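You operate a simulated robot arm through the tools that you are given. There is no shell and no other tool. Be economical: measure what you need, move in short steps, check, and stop when the job is done.

You run a simulated robot arm. Do the job below in one go: nothing can be reset, and whatever is moved stays where it is left.

## Task
Take the blue drying bag from the top of the prep bench and put it on the silver flat bar.
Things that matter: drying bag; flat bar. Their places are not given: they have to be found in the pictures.

It is judged by the outcome, as a careful person would: the job done as asked, and still so three seconds after it is handed in. It fails if anything else is knocked over, pushed out of place, dropped, spilled or broken.

## Robot
A 7-joint arm with a two-finger parallel gripper, fixed in place. Base frame: the origin is at the foot of the arm, x ahead of it, y to its left, z up; the work surface is at about z = 4. Lengths are in mm, angles in degrees, forces in N, time in s.
With the tool pointing down near the work surface it reaches from about 220 to 580 mm from the base axis. Its first joint turns from -66.0 to 66.0 degrees. Payload 2.5 kg.
Tool frame: the origin (TCP) lies between the finger pads and is the grasp point; the fingertips stand 23 mm ahead of it; z points along the fingers, y is the line along which they close. Largest opening 94 mm; finger width 38, thickness 10; the body of the gripper, 54 by 96 mm, starts 39 mm behind the TCP.
Orientation is told as [roll, pitch, yaw] about the base's x, y, z axes, in that order, counted from this pose: with the fingers straight down and closing along the base's y, the tool's x points along the base's -x, its y along +y and its z along -z.

## Interface
- The arm moves only by the tool step_arm. Its argument "plan" is a list of rows, each an object (a shift or turn left out is 0, a gripper value left out holds the last) with "jaw": the gripper command, from -1 (shut) to 1 (fully open), values between in proportion; "delta_pos": the shift along the tool's x, y, z in mm, a list of three; "yaw": the turn about the tool's z in degrees. In form: [{"jaw": jaw, "delta_pos": [tx, ty, tz], "yaw": yaw}, ...]. A call has 1 to 20 rows; each row shifts and turns the commanded pose from where the row before left it, along the tool's axes as they then stand. Rows are played at 5 a second. More than 50 mm and 8.6 degrees between two rows, or a gripper value outside its range, and nothing of the call is played. Where a pose cannot be reached the arm comes as near as it can. A force on the tool above 40 N (or 10 N above the force at the start of the call, whichever is more), or a blocked arm, ends the call early, and 0.2 s more pass. Each finger travels about 108 mm/s and halts on what it meets, pressing with about 26 N; the grip force reading is that of the motor and also rises with nothing between the fingers. The clock runs only during rows and for 0.2 s after the last one: add rows that do not move to give the fingers time. The reply holds the time, the measured pose of the TCP, the force on the tool along the base axes, the opening and the grip force, in the units named above and with some noise.
- Cameras (640 x 400 px; columns grow to the right, rows downward): "scene" is fixed at [126.3, -417.7, 533.8]; the picture's right is [0.75, -0.67, 0.00], its down [-0.44, -0.49, -0.75] and it looks along [0.50, 0.56, -0.66] (base axes); focal length 311 px, centre (320, 200). "wrist" rides on the gripper at [-39, 0, -44] in the tool frame; the picture's right is [0.00, -1.00, 0.00], its down [0.97, 0.00, -0.24] and it looks along [0.24, 0.00, 0.97] (tool axes); focal length 218 px, centre (320, 200).
- capture(camera): a new picture of that camera. It takes no simulated time.
- probe_pixels(camera, pixels): there is no depth. For up to 12 entries [column, row, z] of the newest picture of that camera ("zoom" is the newest enlarged one), the place [x, y] in the base frame at which the ray of that pixel passes the height z, good to about 3 mm. It takes no simulated time.
- inspect(camera, box): a new picture of the part [left, top, right, bottom] of that camera's present view, enlarged. It takes no simulated time.
- hand_in(): hands the job in; it is judged then, once.

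Work in short steps. Measure before you move; look again where a grasp or a placing could have gone wrong, and mend it. You have 60 turns and 30 pictures in all, those below and enlarged ones among them. Open the gripper and draw the arm clear of the work before you hand the job in, unless the task says otherwise; then end with one line.

The tools are called after "Request:" as a command line: name --argument value ..., lists and objects as JSON in quotes. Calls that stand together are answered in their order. step_arm: Moves the arm, as the interface text tells. Its arguments: {"type":"object","properties":{"plan":{"type":"array","items":{"type":"object","properties":{"jaw":{"type":"number"},"delta_pos":{"type":"array","items":{"type":"number"}},"yaw":{"type":"number"}}}}},"required":["plan"]} The other tools are called the same way: capture (camera) takes a picture; probe_pixels (camera, pixels) gives the place at which the rays of pixels pass given heights; inspect (camera, box) takes an enlarged picture of a part of a camera's view; hand_in () hands the job in.

At the start:

```text
clock: 0.0
tcp_pos: [320.9, -61.8, 266.2]
orientation: [0.0, 0.1, 0.0]
force: [-0.9, 0.3, 0.6]
gripper_width: 93.7
finger_force: 0.0
```

scene: 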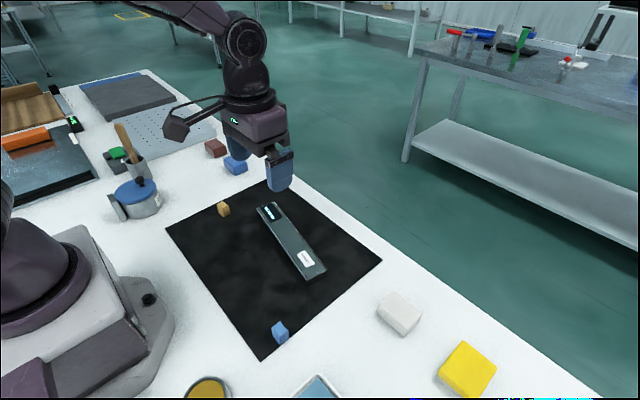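
wrist: 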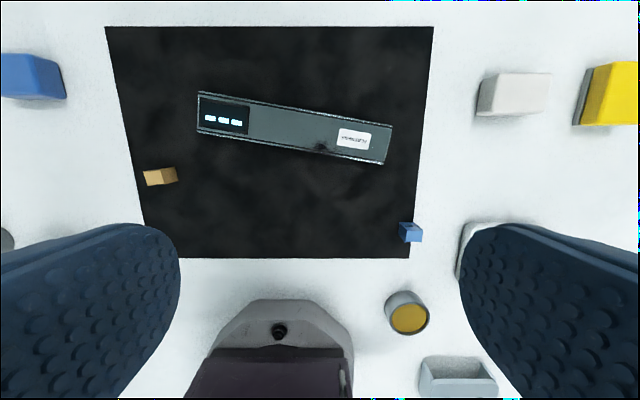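

The scene shows a small blue item at (280,332), a larger blue one at (235,165), and a grey bar on the mat at (292,240). I'll enlarge these to identify them.

Request:
inspect --camera "scene" --box '[160, 180, 400, 370]'

Request:
inspect --camera "scene" --box '[80, 90, 300, 230]'

Request:
inspect --camera "wrist" --box '[340, 180, 500, 280]'

```text
2.11 times, centred on (280, 275) of scene
```

zoom: 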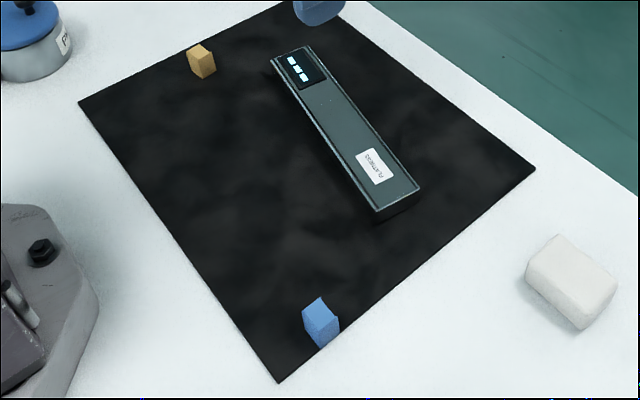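

```text
2.86 times, centred on (190, 160) of scene
```

zoom: 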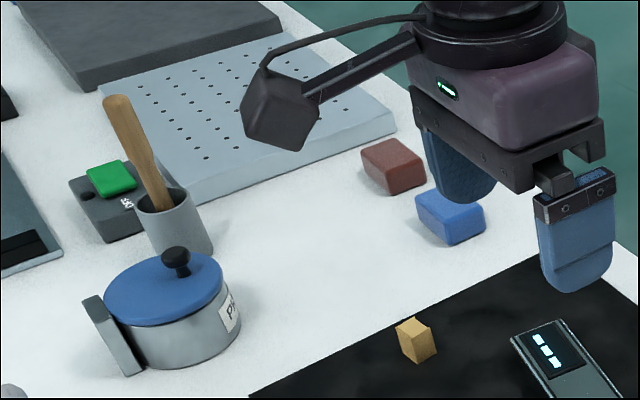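

```text
4.00 times, centred on (420, 230) of wrist
```

zoom: 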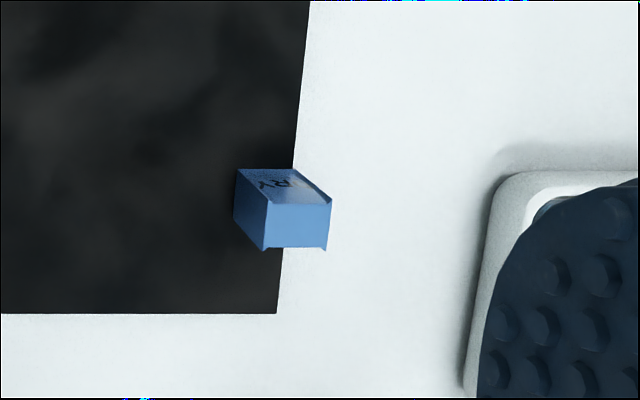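

The small blue item carries "DRY" lettering, so it is the drying bag. The mat bar has a flatness-type label. I'll check where both are and how tall, probing several heights.

Request:
probe_pixels --camera "zoom" --pixels '[[266, 249, 5], [326, 249, 5], [268, 202, 20], [331, 205, 20], [236, 170, 20], [297, 170, 20], [268, 202, 30], [331, 205, 30], [236, 170, 30], [297, 170, 30], [236, 215, 5]]'

Request:
probe_pixels --camera "scene" --pixels '[[281, 345, 5], [273, 339, 5], [289, 338, 5], [279, 321, 20], [279, 321, 30], [288, 331, 30], [281, 335, 30], [272, 327, 30], [306, 280, 5], [306, 279, 20], [327, 269, 20], [257, 208, 20]]'

Request:
probe_pixels --camera "wrist" --pixels '[[198, 92, 20], [196, 133, 20], [393, 125, 20], [386, 164, 20], [198, 92, 10], [196, 133, 10], [393, 125, 10], [386, 164, 10], [198, 92, 30], [196, 133, 30], [393, 125, 30], [386, 164, 30]]'

Request:
inspect --camera "wrist" --box '[180, 70, 420, 190]'

```text
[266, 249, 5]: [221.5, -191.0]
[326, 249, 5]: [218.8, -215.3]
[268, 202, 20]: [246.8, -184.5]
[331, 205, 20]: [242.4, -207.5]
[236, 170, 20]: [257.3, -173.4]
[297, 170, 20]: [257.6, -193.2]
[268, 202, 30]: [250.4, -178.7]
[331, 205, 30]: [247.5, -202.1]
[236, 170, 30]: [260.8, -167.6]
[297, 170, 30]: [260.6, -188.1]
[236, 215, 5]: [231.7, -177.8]
```

```text
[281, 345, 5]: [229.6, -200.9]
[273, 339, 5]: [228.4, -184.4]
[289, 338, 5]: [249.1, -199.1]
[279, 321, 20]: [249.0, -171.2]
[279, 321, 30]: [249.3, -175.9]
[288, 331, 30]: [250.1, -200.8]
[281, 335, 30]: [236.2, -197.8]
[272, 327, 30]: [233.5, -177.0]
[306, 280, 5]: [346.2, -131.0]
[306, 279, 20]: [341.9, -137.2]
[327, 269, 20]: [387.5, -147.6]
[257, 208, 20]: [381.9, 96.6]
```

```text
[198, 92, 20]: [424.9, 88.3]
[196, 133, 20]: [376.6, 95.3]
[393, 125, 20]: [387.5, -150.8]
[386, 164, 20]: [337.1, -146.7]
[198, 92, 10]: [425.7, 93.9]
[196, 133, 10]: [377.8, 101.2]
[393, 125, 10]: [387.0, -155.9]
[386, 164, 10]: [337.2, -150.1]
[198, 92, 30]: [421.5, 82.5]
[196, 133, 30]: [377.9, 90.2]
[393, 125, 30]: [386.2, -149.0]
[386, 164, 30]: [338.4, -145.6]
```

```text
2.67 times, centred on (300, 130) of wrist
```

zoom: 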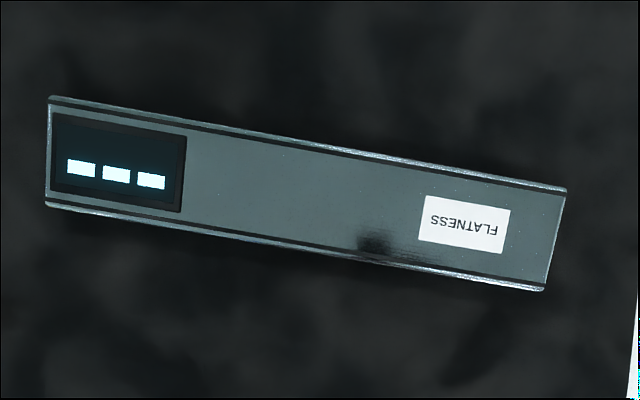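

The bar's top is consistent at about z≈20 between the two cameras. It runs from roughly (400,92) to (362,-149), with its screen at +y and its label at -y. The estimates of the bag's outline disagree, so I'll move above it at about (240,-190) for a close look.

Request:
step_arm --plan '[{"delta_pos": [20, -32, 15], "jaw": 1}, {"delta_pos": [20, -32, 15]}, {"delta_pos": [20, -32, 15]}, {"delta_pos": [20, -32, 15]}, {}, {}]'

Request:
capture --camera "wrist"

```text
clock: 1.4
tcp_pos: [238.7, -190.2, 204.5]
orientation: [0.0, 0.0, 0.0]
force: [0.4, 0.1, -0.2]
gripper_width: 94.0
finger_force: 0.0
```

```text
23 pictures are left
```

wrist: 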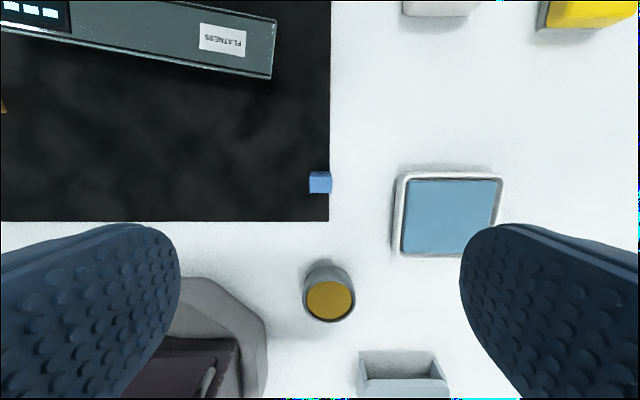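

The bag is at (320,182), with a blue tray to its right at (450,215) and a tin below it at (328,292). I'll enlarge the area to measure the bag and its clearances.

Request:
inspect --camera "wrist" --box '[270, 150, 370, 212]'

Request:
inspect --camera "scene" --box '[240, 305, 330, 361]'

Request:
probe_pixels --camera "wrist" --pixels '[[309, 171, 25], [330, 171, 25], [310, 193, 25], [331, 193, 25], [309, 171, 15], [331, 193, 15], [331, 193, 5], [309, 193, 5], [398, 175, 15], [398, 250, 15], [330, 263, 30]]'

```text
6.40 times, centred on (320, 181) of wrist
```

zoom: 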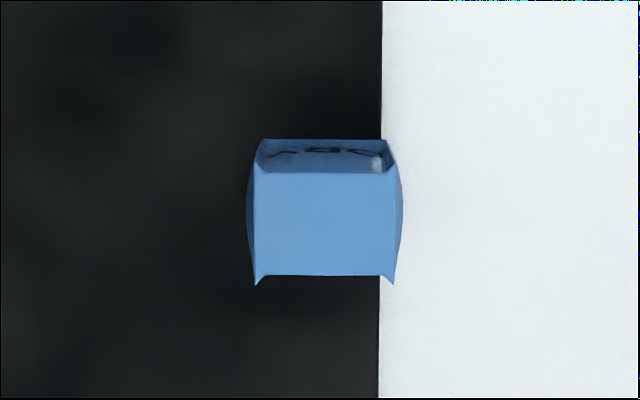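

```text
7.11 times, centred on (285, 333) of scene
```

zoom: 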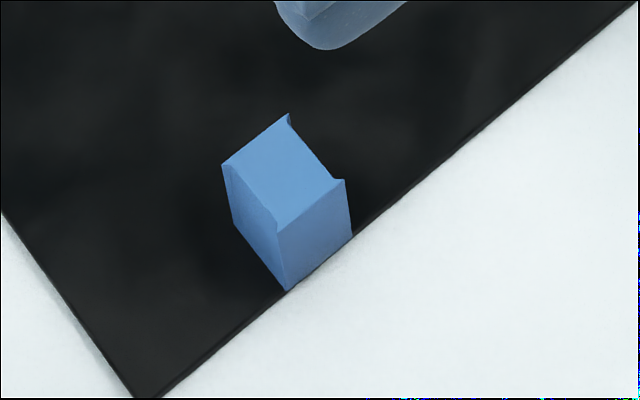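

```text
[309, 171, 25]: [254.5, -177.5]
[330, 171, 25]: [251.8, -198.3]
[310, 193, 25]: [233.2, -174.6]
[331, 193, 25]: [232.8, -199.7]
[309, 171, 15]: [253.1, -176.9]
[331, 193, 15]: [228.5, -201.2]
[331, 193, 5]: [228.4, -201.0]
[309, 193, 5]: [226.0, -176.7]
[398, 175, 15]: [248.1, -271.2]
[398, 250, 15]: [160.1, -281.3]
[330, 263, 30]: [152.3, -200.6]
```

The camera sees the bag's lettered +x side above its light top face. I'll probe the top corners in the scene zoom to fix its height.

Request:
probe_pixels --camera "zoom" --pixels '[[286, 290, 5], [351, 236, 5], [278, 225, 20], [278, 225, 26], [278, 225, 32], [345, 180, 26], [221, 164, 26], [288, 115, 26], [345, 180, 20], [221, 164, 20]]'

Request:
probe_pixels --camera "wrist" --pixels '[[310, 177, 26], [331, 177, 26], [310, 193, 26], [331, 193, 26], [311, 172, 5], [330, 172, 5]]'

```text
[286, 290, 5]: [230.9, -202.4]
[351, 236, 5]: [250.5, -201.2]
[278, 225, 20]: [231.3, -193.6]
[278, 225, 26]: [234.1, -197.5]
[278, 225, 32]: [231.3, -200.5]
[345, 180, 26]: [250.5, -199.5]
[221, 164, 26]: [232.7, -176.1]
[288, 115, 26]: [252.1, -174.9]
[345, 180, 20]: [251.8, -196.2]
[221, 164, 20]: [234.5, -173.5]
```

```text
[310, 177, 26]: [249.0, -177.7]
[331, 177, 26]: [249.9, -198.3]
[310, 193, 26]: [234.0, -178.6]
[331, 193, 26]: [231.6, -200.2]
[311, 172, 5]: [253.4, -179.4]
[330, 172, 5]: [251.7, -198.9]
```

The bag spans x 232–251 and y -200 to -177, with its top at about z 29, so its centre is near (241.5,-188.5). I'll descend to a TCP height of about 60 first, with the open fingers clear of the tray at y=-271.

Request:
step_arm --plan '[{"delta_pos": [-2.8, 1.7, 40], "jaw": 0.4}, {"delta_pos": [0, 0, 40]}, {"delta_pos": [0, 0, 40]}, {"delta_pos": [0, 0, 20]}, {}, {}]'

Request:
capture --camera "wrist"

```text
clock: 2.8
tcp_pos: [242.8, -185.9, 64.2]
orientation: [0.0, 0.0, 0.1]
force: [0.9, -0.6, 0.1]
gripper_width: 65.9
finger_force: 0.0
```

```text
20 pictures are left
```

wrist: 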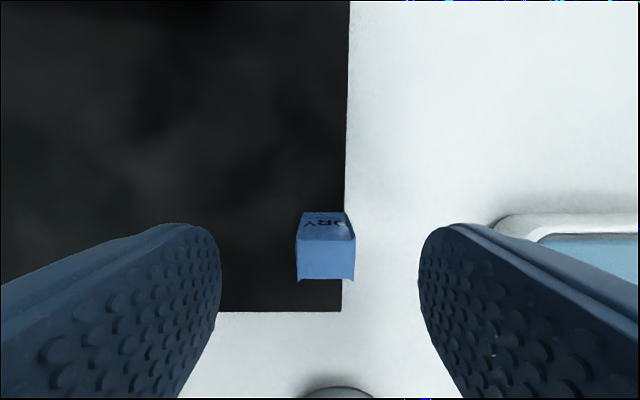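

The bag sits centred between the fingers, about 2 mm toward -y. I'll correct that, lower to z≈31 and close gently to about 18 mm.

Request:
step_arm --plan '[{"delta_pos": [1, -2.3, 17]}, {"delta_pos": [0, 0, 16]}, {}, {"jaw": 0}, {"jaw": -0.4}, {"jaw": -0.62}, {}, {}]'

Request:
capture --camera "wrist"

```text
clock: 4.6
tcp_pos: [242.1, -190.7, 32.5]
orientation: [0.0, 0.0, 0.0]
force: [-0.5, -0.1, -0.8]
gripper_width: 24.8
finger_force: 26.1
```

```text
19 pictures are left
```

wrist: 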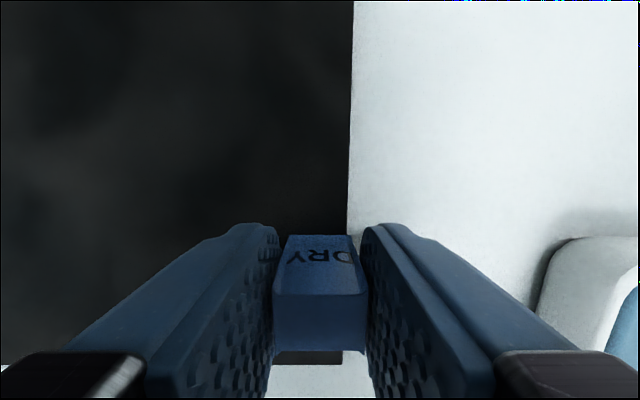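

The fingers stopped on the bag at 24.8 mm with 26 N. I'll lift straight up and check the hold.

Request:
step_arm --plan '[{"delta_pos": [0, 0, -15]}, {"delta_pos": [0, 0, -25]}, {"delta_pos": [0, 0, -30]}, {"delta_pos": [0, 0, -30]}, {}]'

Request:
capture --camera "wrist"

```text
clock: 5.8
tcp_pos: [242.4, -190.6, 134.2]
orientation: [0.0, 0.1, 0.0]
force: [-0.1, 0.1, 0.9]
gripper_width: 24.7
finger_force: 25.9
```

```text
18 pictures are left
```

wrist: 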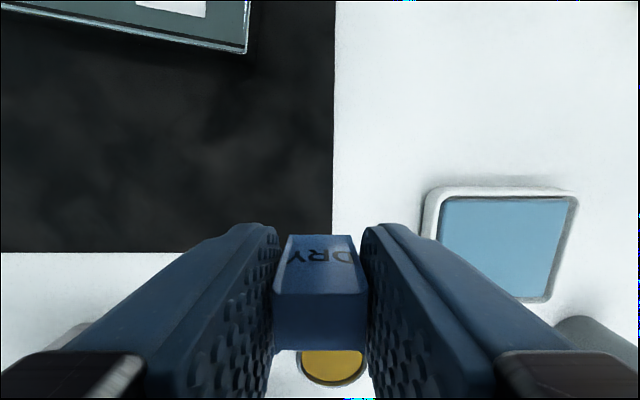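

The bag is held. I'll carry it at z≈134 to above the bar's middle (381,-28), then turn 9° to line up with the bar.

Request:
step_arm --plan '[{"delta_pos": [-23.2, 27, 0]}, {"delta_pos": [-23.2, 27, 0]}, {"delta_pos": [-23.2, 27, 0]}, {"delta_pos": [-23.2, 27, 0]}, {"delta_pos": [-23.2, 27, 0]}, {"delta_pos": [-23.2, 27, 0]}, {"yaw": 4.5}, {"yaw": 4.5}, {}, {}]'

Request:
capture --camera "wrist"

Request:
capture --camera "scene"

```text
clock: 8.0
tcp_pos: [382.1, -27.0, 133.8]
orientation: [0.1, 0.0, -9.1]
force: [0.4, 0.0, 0.8]
gripper_width: 24.9
finger_force: 26.3
```

```text
17 pictures are left
```

wrist: 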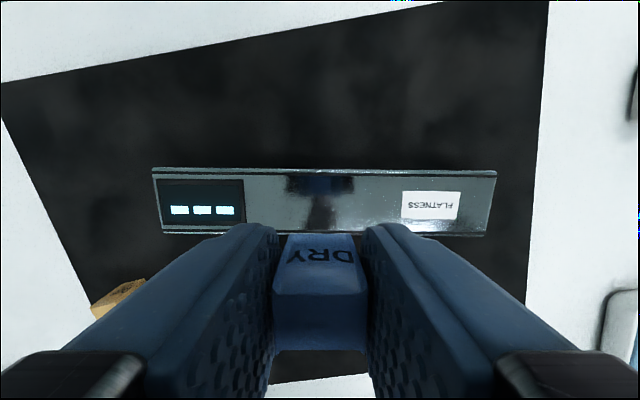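

```text
16 pictures are left
```

scene: 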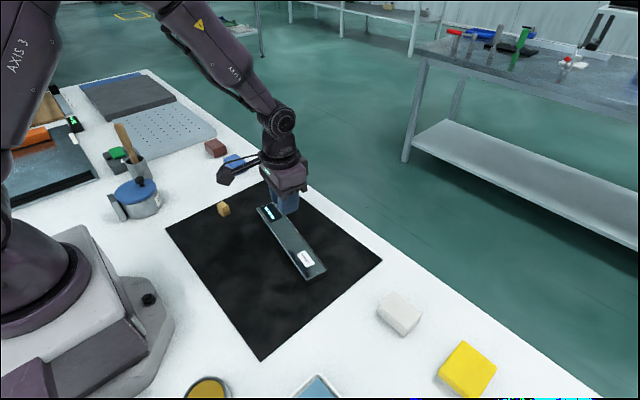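

The bar is now horizontal in the wrist view, with edges at rows 170 and 236 at column 320. I'll probe those to check centring and height.

Request:
probe_pixels --camera "wrist" --pixels '[[320, 172, 20], [320, 233, 20], [320, 172, 30], [320, 233, 30], [496, 171, 20], [487, 235, 20], [153, 168, 20], [163, 232, 20], [496, 171, 30], [153, 168, 30]]'

Request:
probe_pixels --camera "scene" --pixels '[[306, 279, 20], [327, 269, 20], [257, 208, 20], [306, 279, 30], [327, 269, 30], [257, 208, 30]]'

Request:
inspect --camera "scene" --box '[230, 180, 340, 290]'

```text
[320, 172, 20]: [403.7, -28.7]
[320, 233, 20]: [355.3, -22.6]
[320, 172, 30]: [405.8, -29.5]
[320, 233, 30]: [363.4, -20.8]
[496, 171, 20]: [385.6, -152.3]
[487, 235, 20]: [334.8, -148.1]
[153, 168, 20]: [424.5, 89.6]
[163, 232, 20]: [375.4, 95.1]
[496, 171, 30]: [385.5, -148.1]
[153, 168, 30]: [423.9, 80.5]
```

```text
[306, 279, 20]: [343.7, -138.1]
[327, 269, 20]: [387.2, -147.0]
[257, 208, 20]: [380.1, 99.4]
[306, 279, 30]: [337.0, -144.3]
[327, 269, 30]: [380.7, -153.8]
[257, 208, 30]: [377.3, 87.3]
```

```text
3.64 times, centred on (285, 235) of scene
```

zoom: 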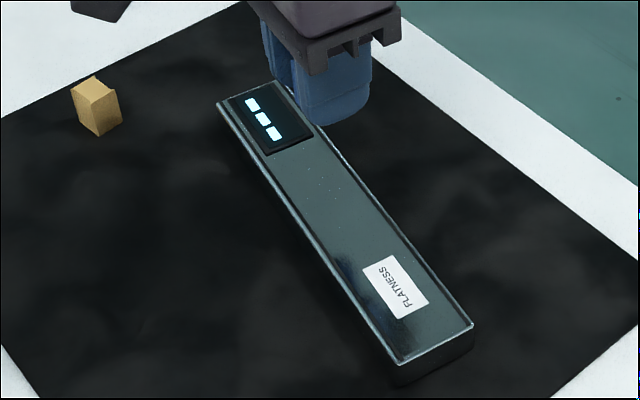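

The bar's top is at about z 20–25 and its centre near x≈380, so I'm centred to within 2 mm. I expect contact near TCP z≈50, so I'll lower to about 62 first.

Request:
step_arm --plan '[{"delta_pos": [1.5, 0, 25]}, {"delta_pos": [0, 0, 25]}, {"delta_pos": [0, 0, 20]}, {}, {}]'

Request:
inspect --camera "scene" --box '[230, 160, 340, 270]'

Request:
capture --camera "wrist"

```text
clock: 9.2
tcp_pos: [377.1, -28.6, 64.8]
orientation: [0.0, 0.0, -8.9]
force: [0.6, -0.5, -0.5]
gripper_width: 25.1
finger_force: 26.2
```

```text
3.64 times, centred on (285, 215) of scene
```

zoom: 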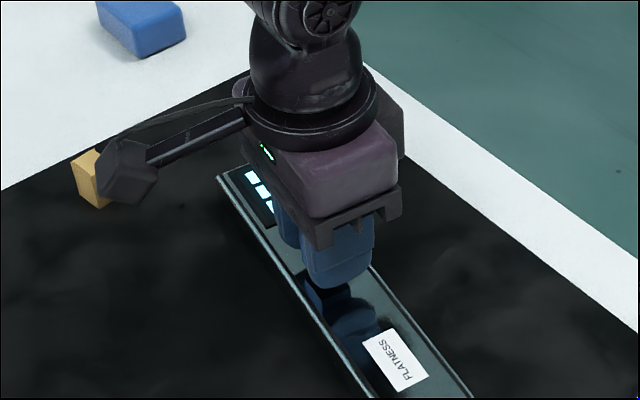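

```text
13 pictures are left
```

wrist: 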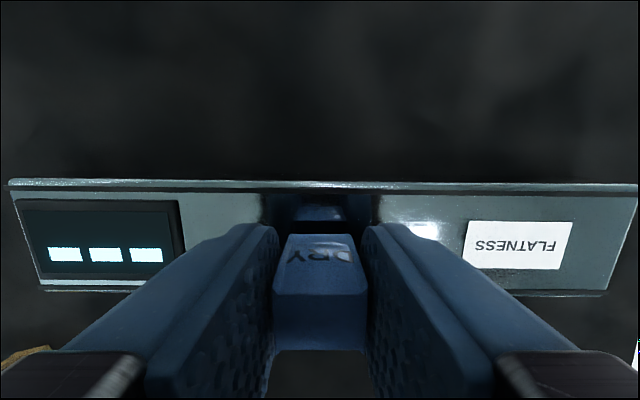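

The bar's edges are at rows 182 and 290. I'll probe them from this close view to check the cross-bar centring before setting down.

Request:
probe_pixels --camera "wrist" --pixels '[[250, 182, 22], [250, 290, 22], [400, 184, 22], [400, 290, 22], [9, 181, 22], [38, 288, 22], [637, 185, 22], [607, 291, 22]]'

```text
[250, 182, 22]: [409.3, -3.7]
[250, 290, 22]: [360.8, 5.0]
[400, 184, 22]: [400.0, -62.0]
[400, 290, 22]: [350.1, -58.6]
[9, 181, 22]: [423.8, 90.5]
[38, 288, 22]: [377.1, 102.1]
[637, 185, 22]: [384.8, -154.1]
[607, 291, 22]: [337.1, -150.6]
```

The bar's centreline at y=-28 is x≈380, so I'm well placed. I'll lower in small steps and watch the force.

Request:
step_arm --plan '[{"delta_pos": [-1, 0, 4]}, {"delta_pos": [0, 0, 4]}, {"delta_pos": [0, 0, 2]}, {}]'

Request:
inspect --camera "scene" --box '[260, 200, 330, 270]'

```text
clock: 10.2
tcp_pos: [380.7, -27.8, 53.8]
orientation: [0.0, -0.2, -9.1]
force: [-5.9, -2.5, 27.7]
gripper_width: 25.1
finger_force: 26.6
```

```text
5.71 times, centred on (295, 235) of scene
```

zoom: 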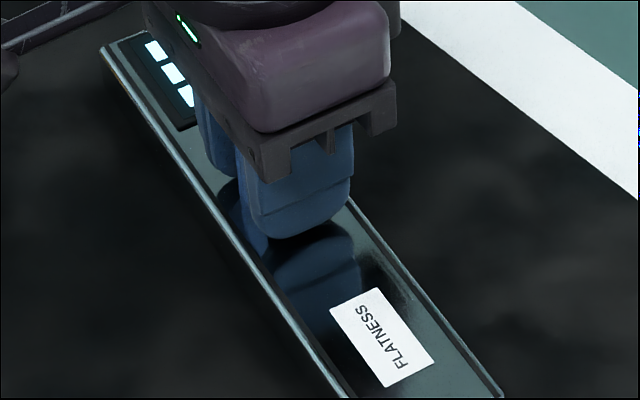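

Contact: 27.7 N upward at z≈53.8. I'll ease up slightly to relieve the push before releasing.

Request:
step_arm --plan '[{"delta_pos": [0, 0, -0.8]}, {}]'

```text
clock: 10.8
tcp_pos: [380.8, -28.0, 55.0]
orientation: [0.1, -0.1, -8.9]
force: [2.5, 1.3, 15.0]
gripper_width: 24.6
finger_force: 26.0
```

The force is down to 15 N. I'll ease up a little more, so the bag just rests on the bar.

Request:
step_arm --plan '[{"delta_pos": [0, 0, -0.7]}, {}]'

```text
clock: 11.4
tcp_pos: [380.5, -28.3, 53.9]
orientation: [-0.1, 0.1, -8.9]
force: [2.5, 2.9, 4.8]
gripper_width: 24.8
finger_force: 25.6
```

At about 5 N the bag rests lightly on the bar. I'll open the fingers slowly to about 45 mm and look.

Request:
step_arm --plan '[{"jaw": -0.45}, {"jaw": -0.35}, {"jaw": -0.2}, {"jaw": 0.0}, {}]'

Request:
capture --camera "wrist"

```text
clock: 12.6
tcp_pos: [380.1, -27.8, 54.7]
orientation: [0.0, 0.0, -9.1]
force: [0.8, 0.0, 0.2]
gripper_width: 46.9
finger_force: 0.1
```

```text
11 pictures are left
```

wrist: 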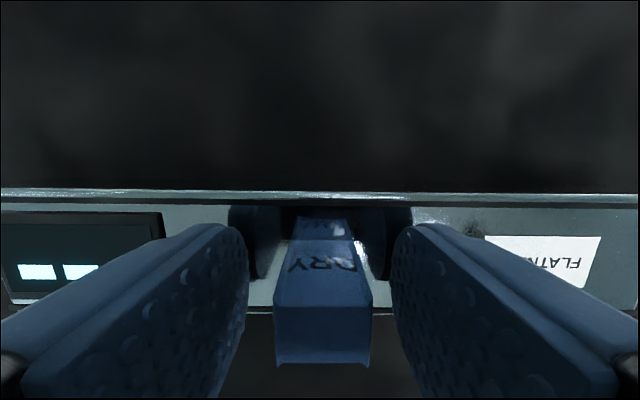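

The bag is free, upright and between the fingers. I'll raise the arm straight up and then take it aside toward the base.

Request:
step_arm --plan '[{"delta_pos": [0, 0, -10]}, {"delta_pos": [0, 0, -25]}, {"delta_pos": [0, 0, -40]}, {"delta_pos": [0, 0, -45]}, {"delta_pos": [0, 0, -40], "jaw": 1}, {"delta_pos": [30, 0, -20]}, {"delta_pos": [30, 20, 0]}, {"delta_pos": [0, 40, 0]}, {"delta_pos": [0, 40, 0]}, {}, {}]'

Request:
capture --camera "scene"

Request:
inspect --camera "scene" --box '[240, 190, 340, 290]'

Request:
capture --camera "wrist"

```text
clock: 15.0
tcp_pos: [335.6, 82.0, 236.0]
orientation: [0.0, 0.0, -8.9]
force: [0.3, 0.7, 0.2]
gripper_width: 94.0
finger_force: 0.0
```

```text
10 pictures are left
```

scene: 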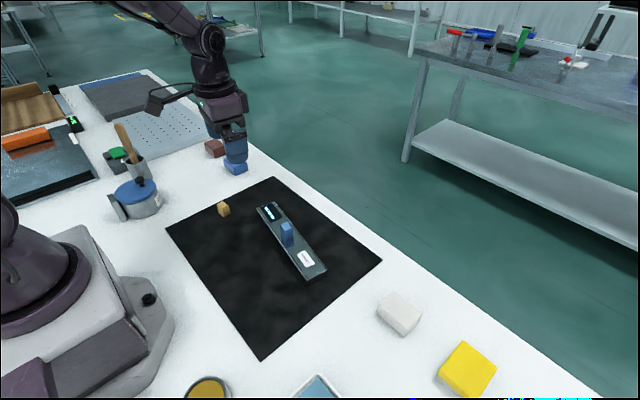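

```text
4.00 times, centred on (290, 240) of scene
```

zoom: 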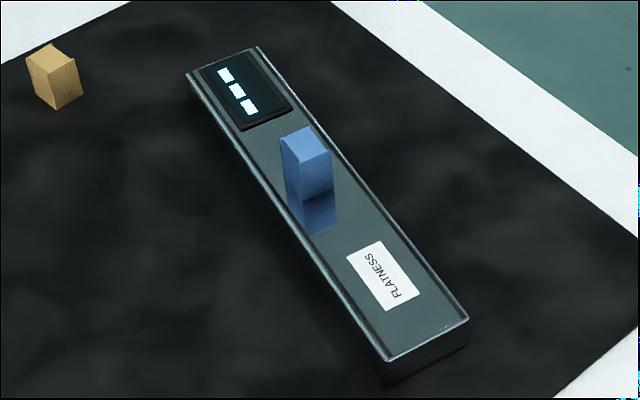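

```text
8 pictures are left
```

wrist: 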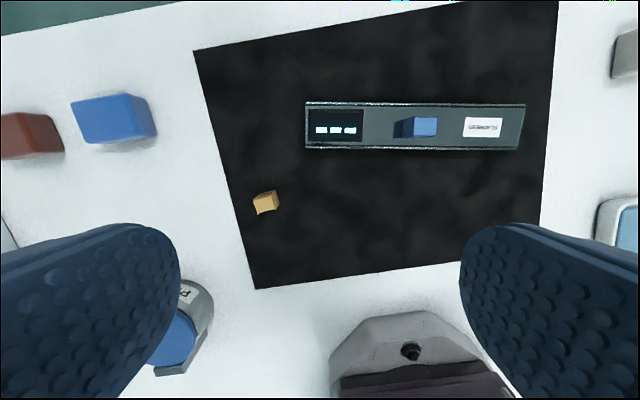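

The bag stands upright and centred on the bar at (287,234), nothing else has moved, and the open gripper is clear. I'm handing in.

Request:
hand_in

```text
The job is handed in.
```

The blue drying bag is standing upright in the middle of the silver flat bar, between its display and label. In the last pictures nothing else had moved, and the gripper was open and clear when I handed the job in.
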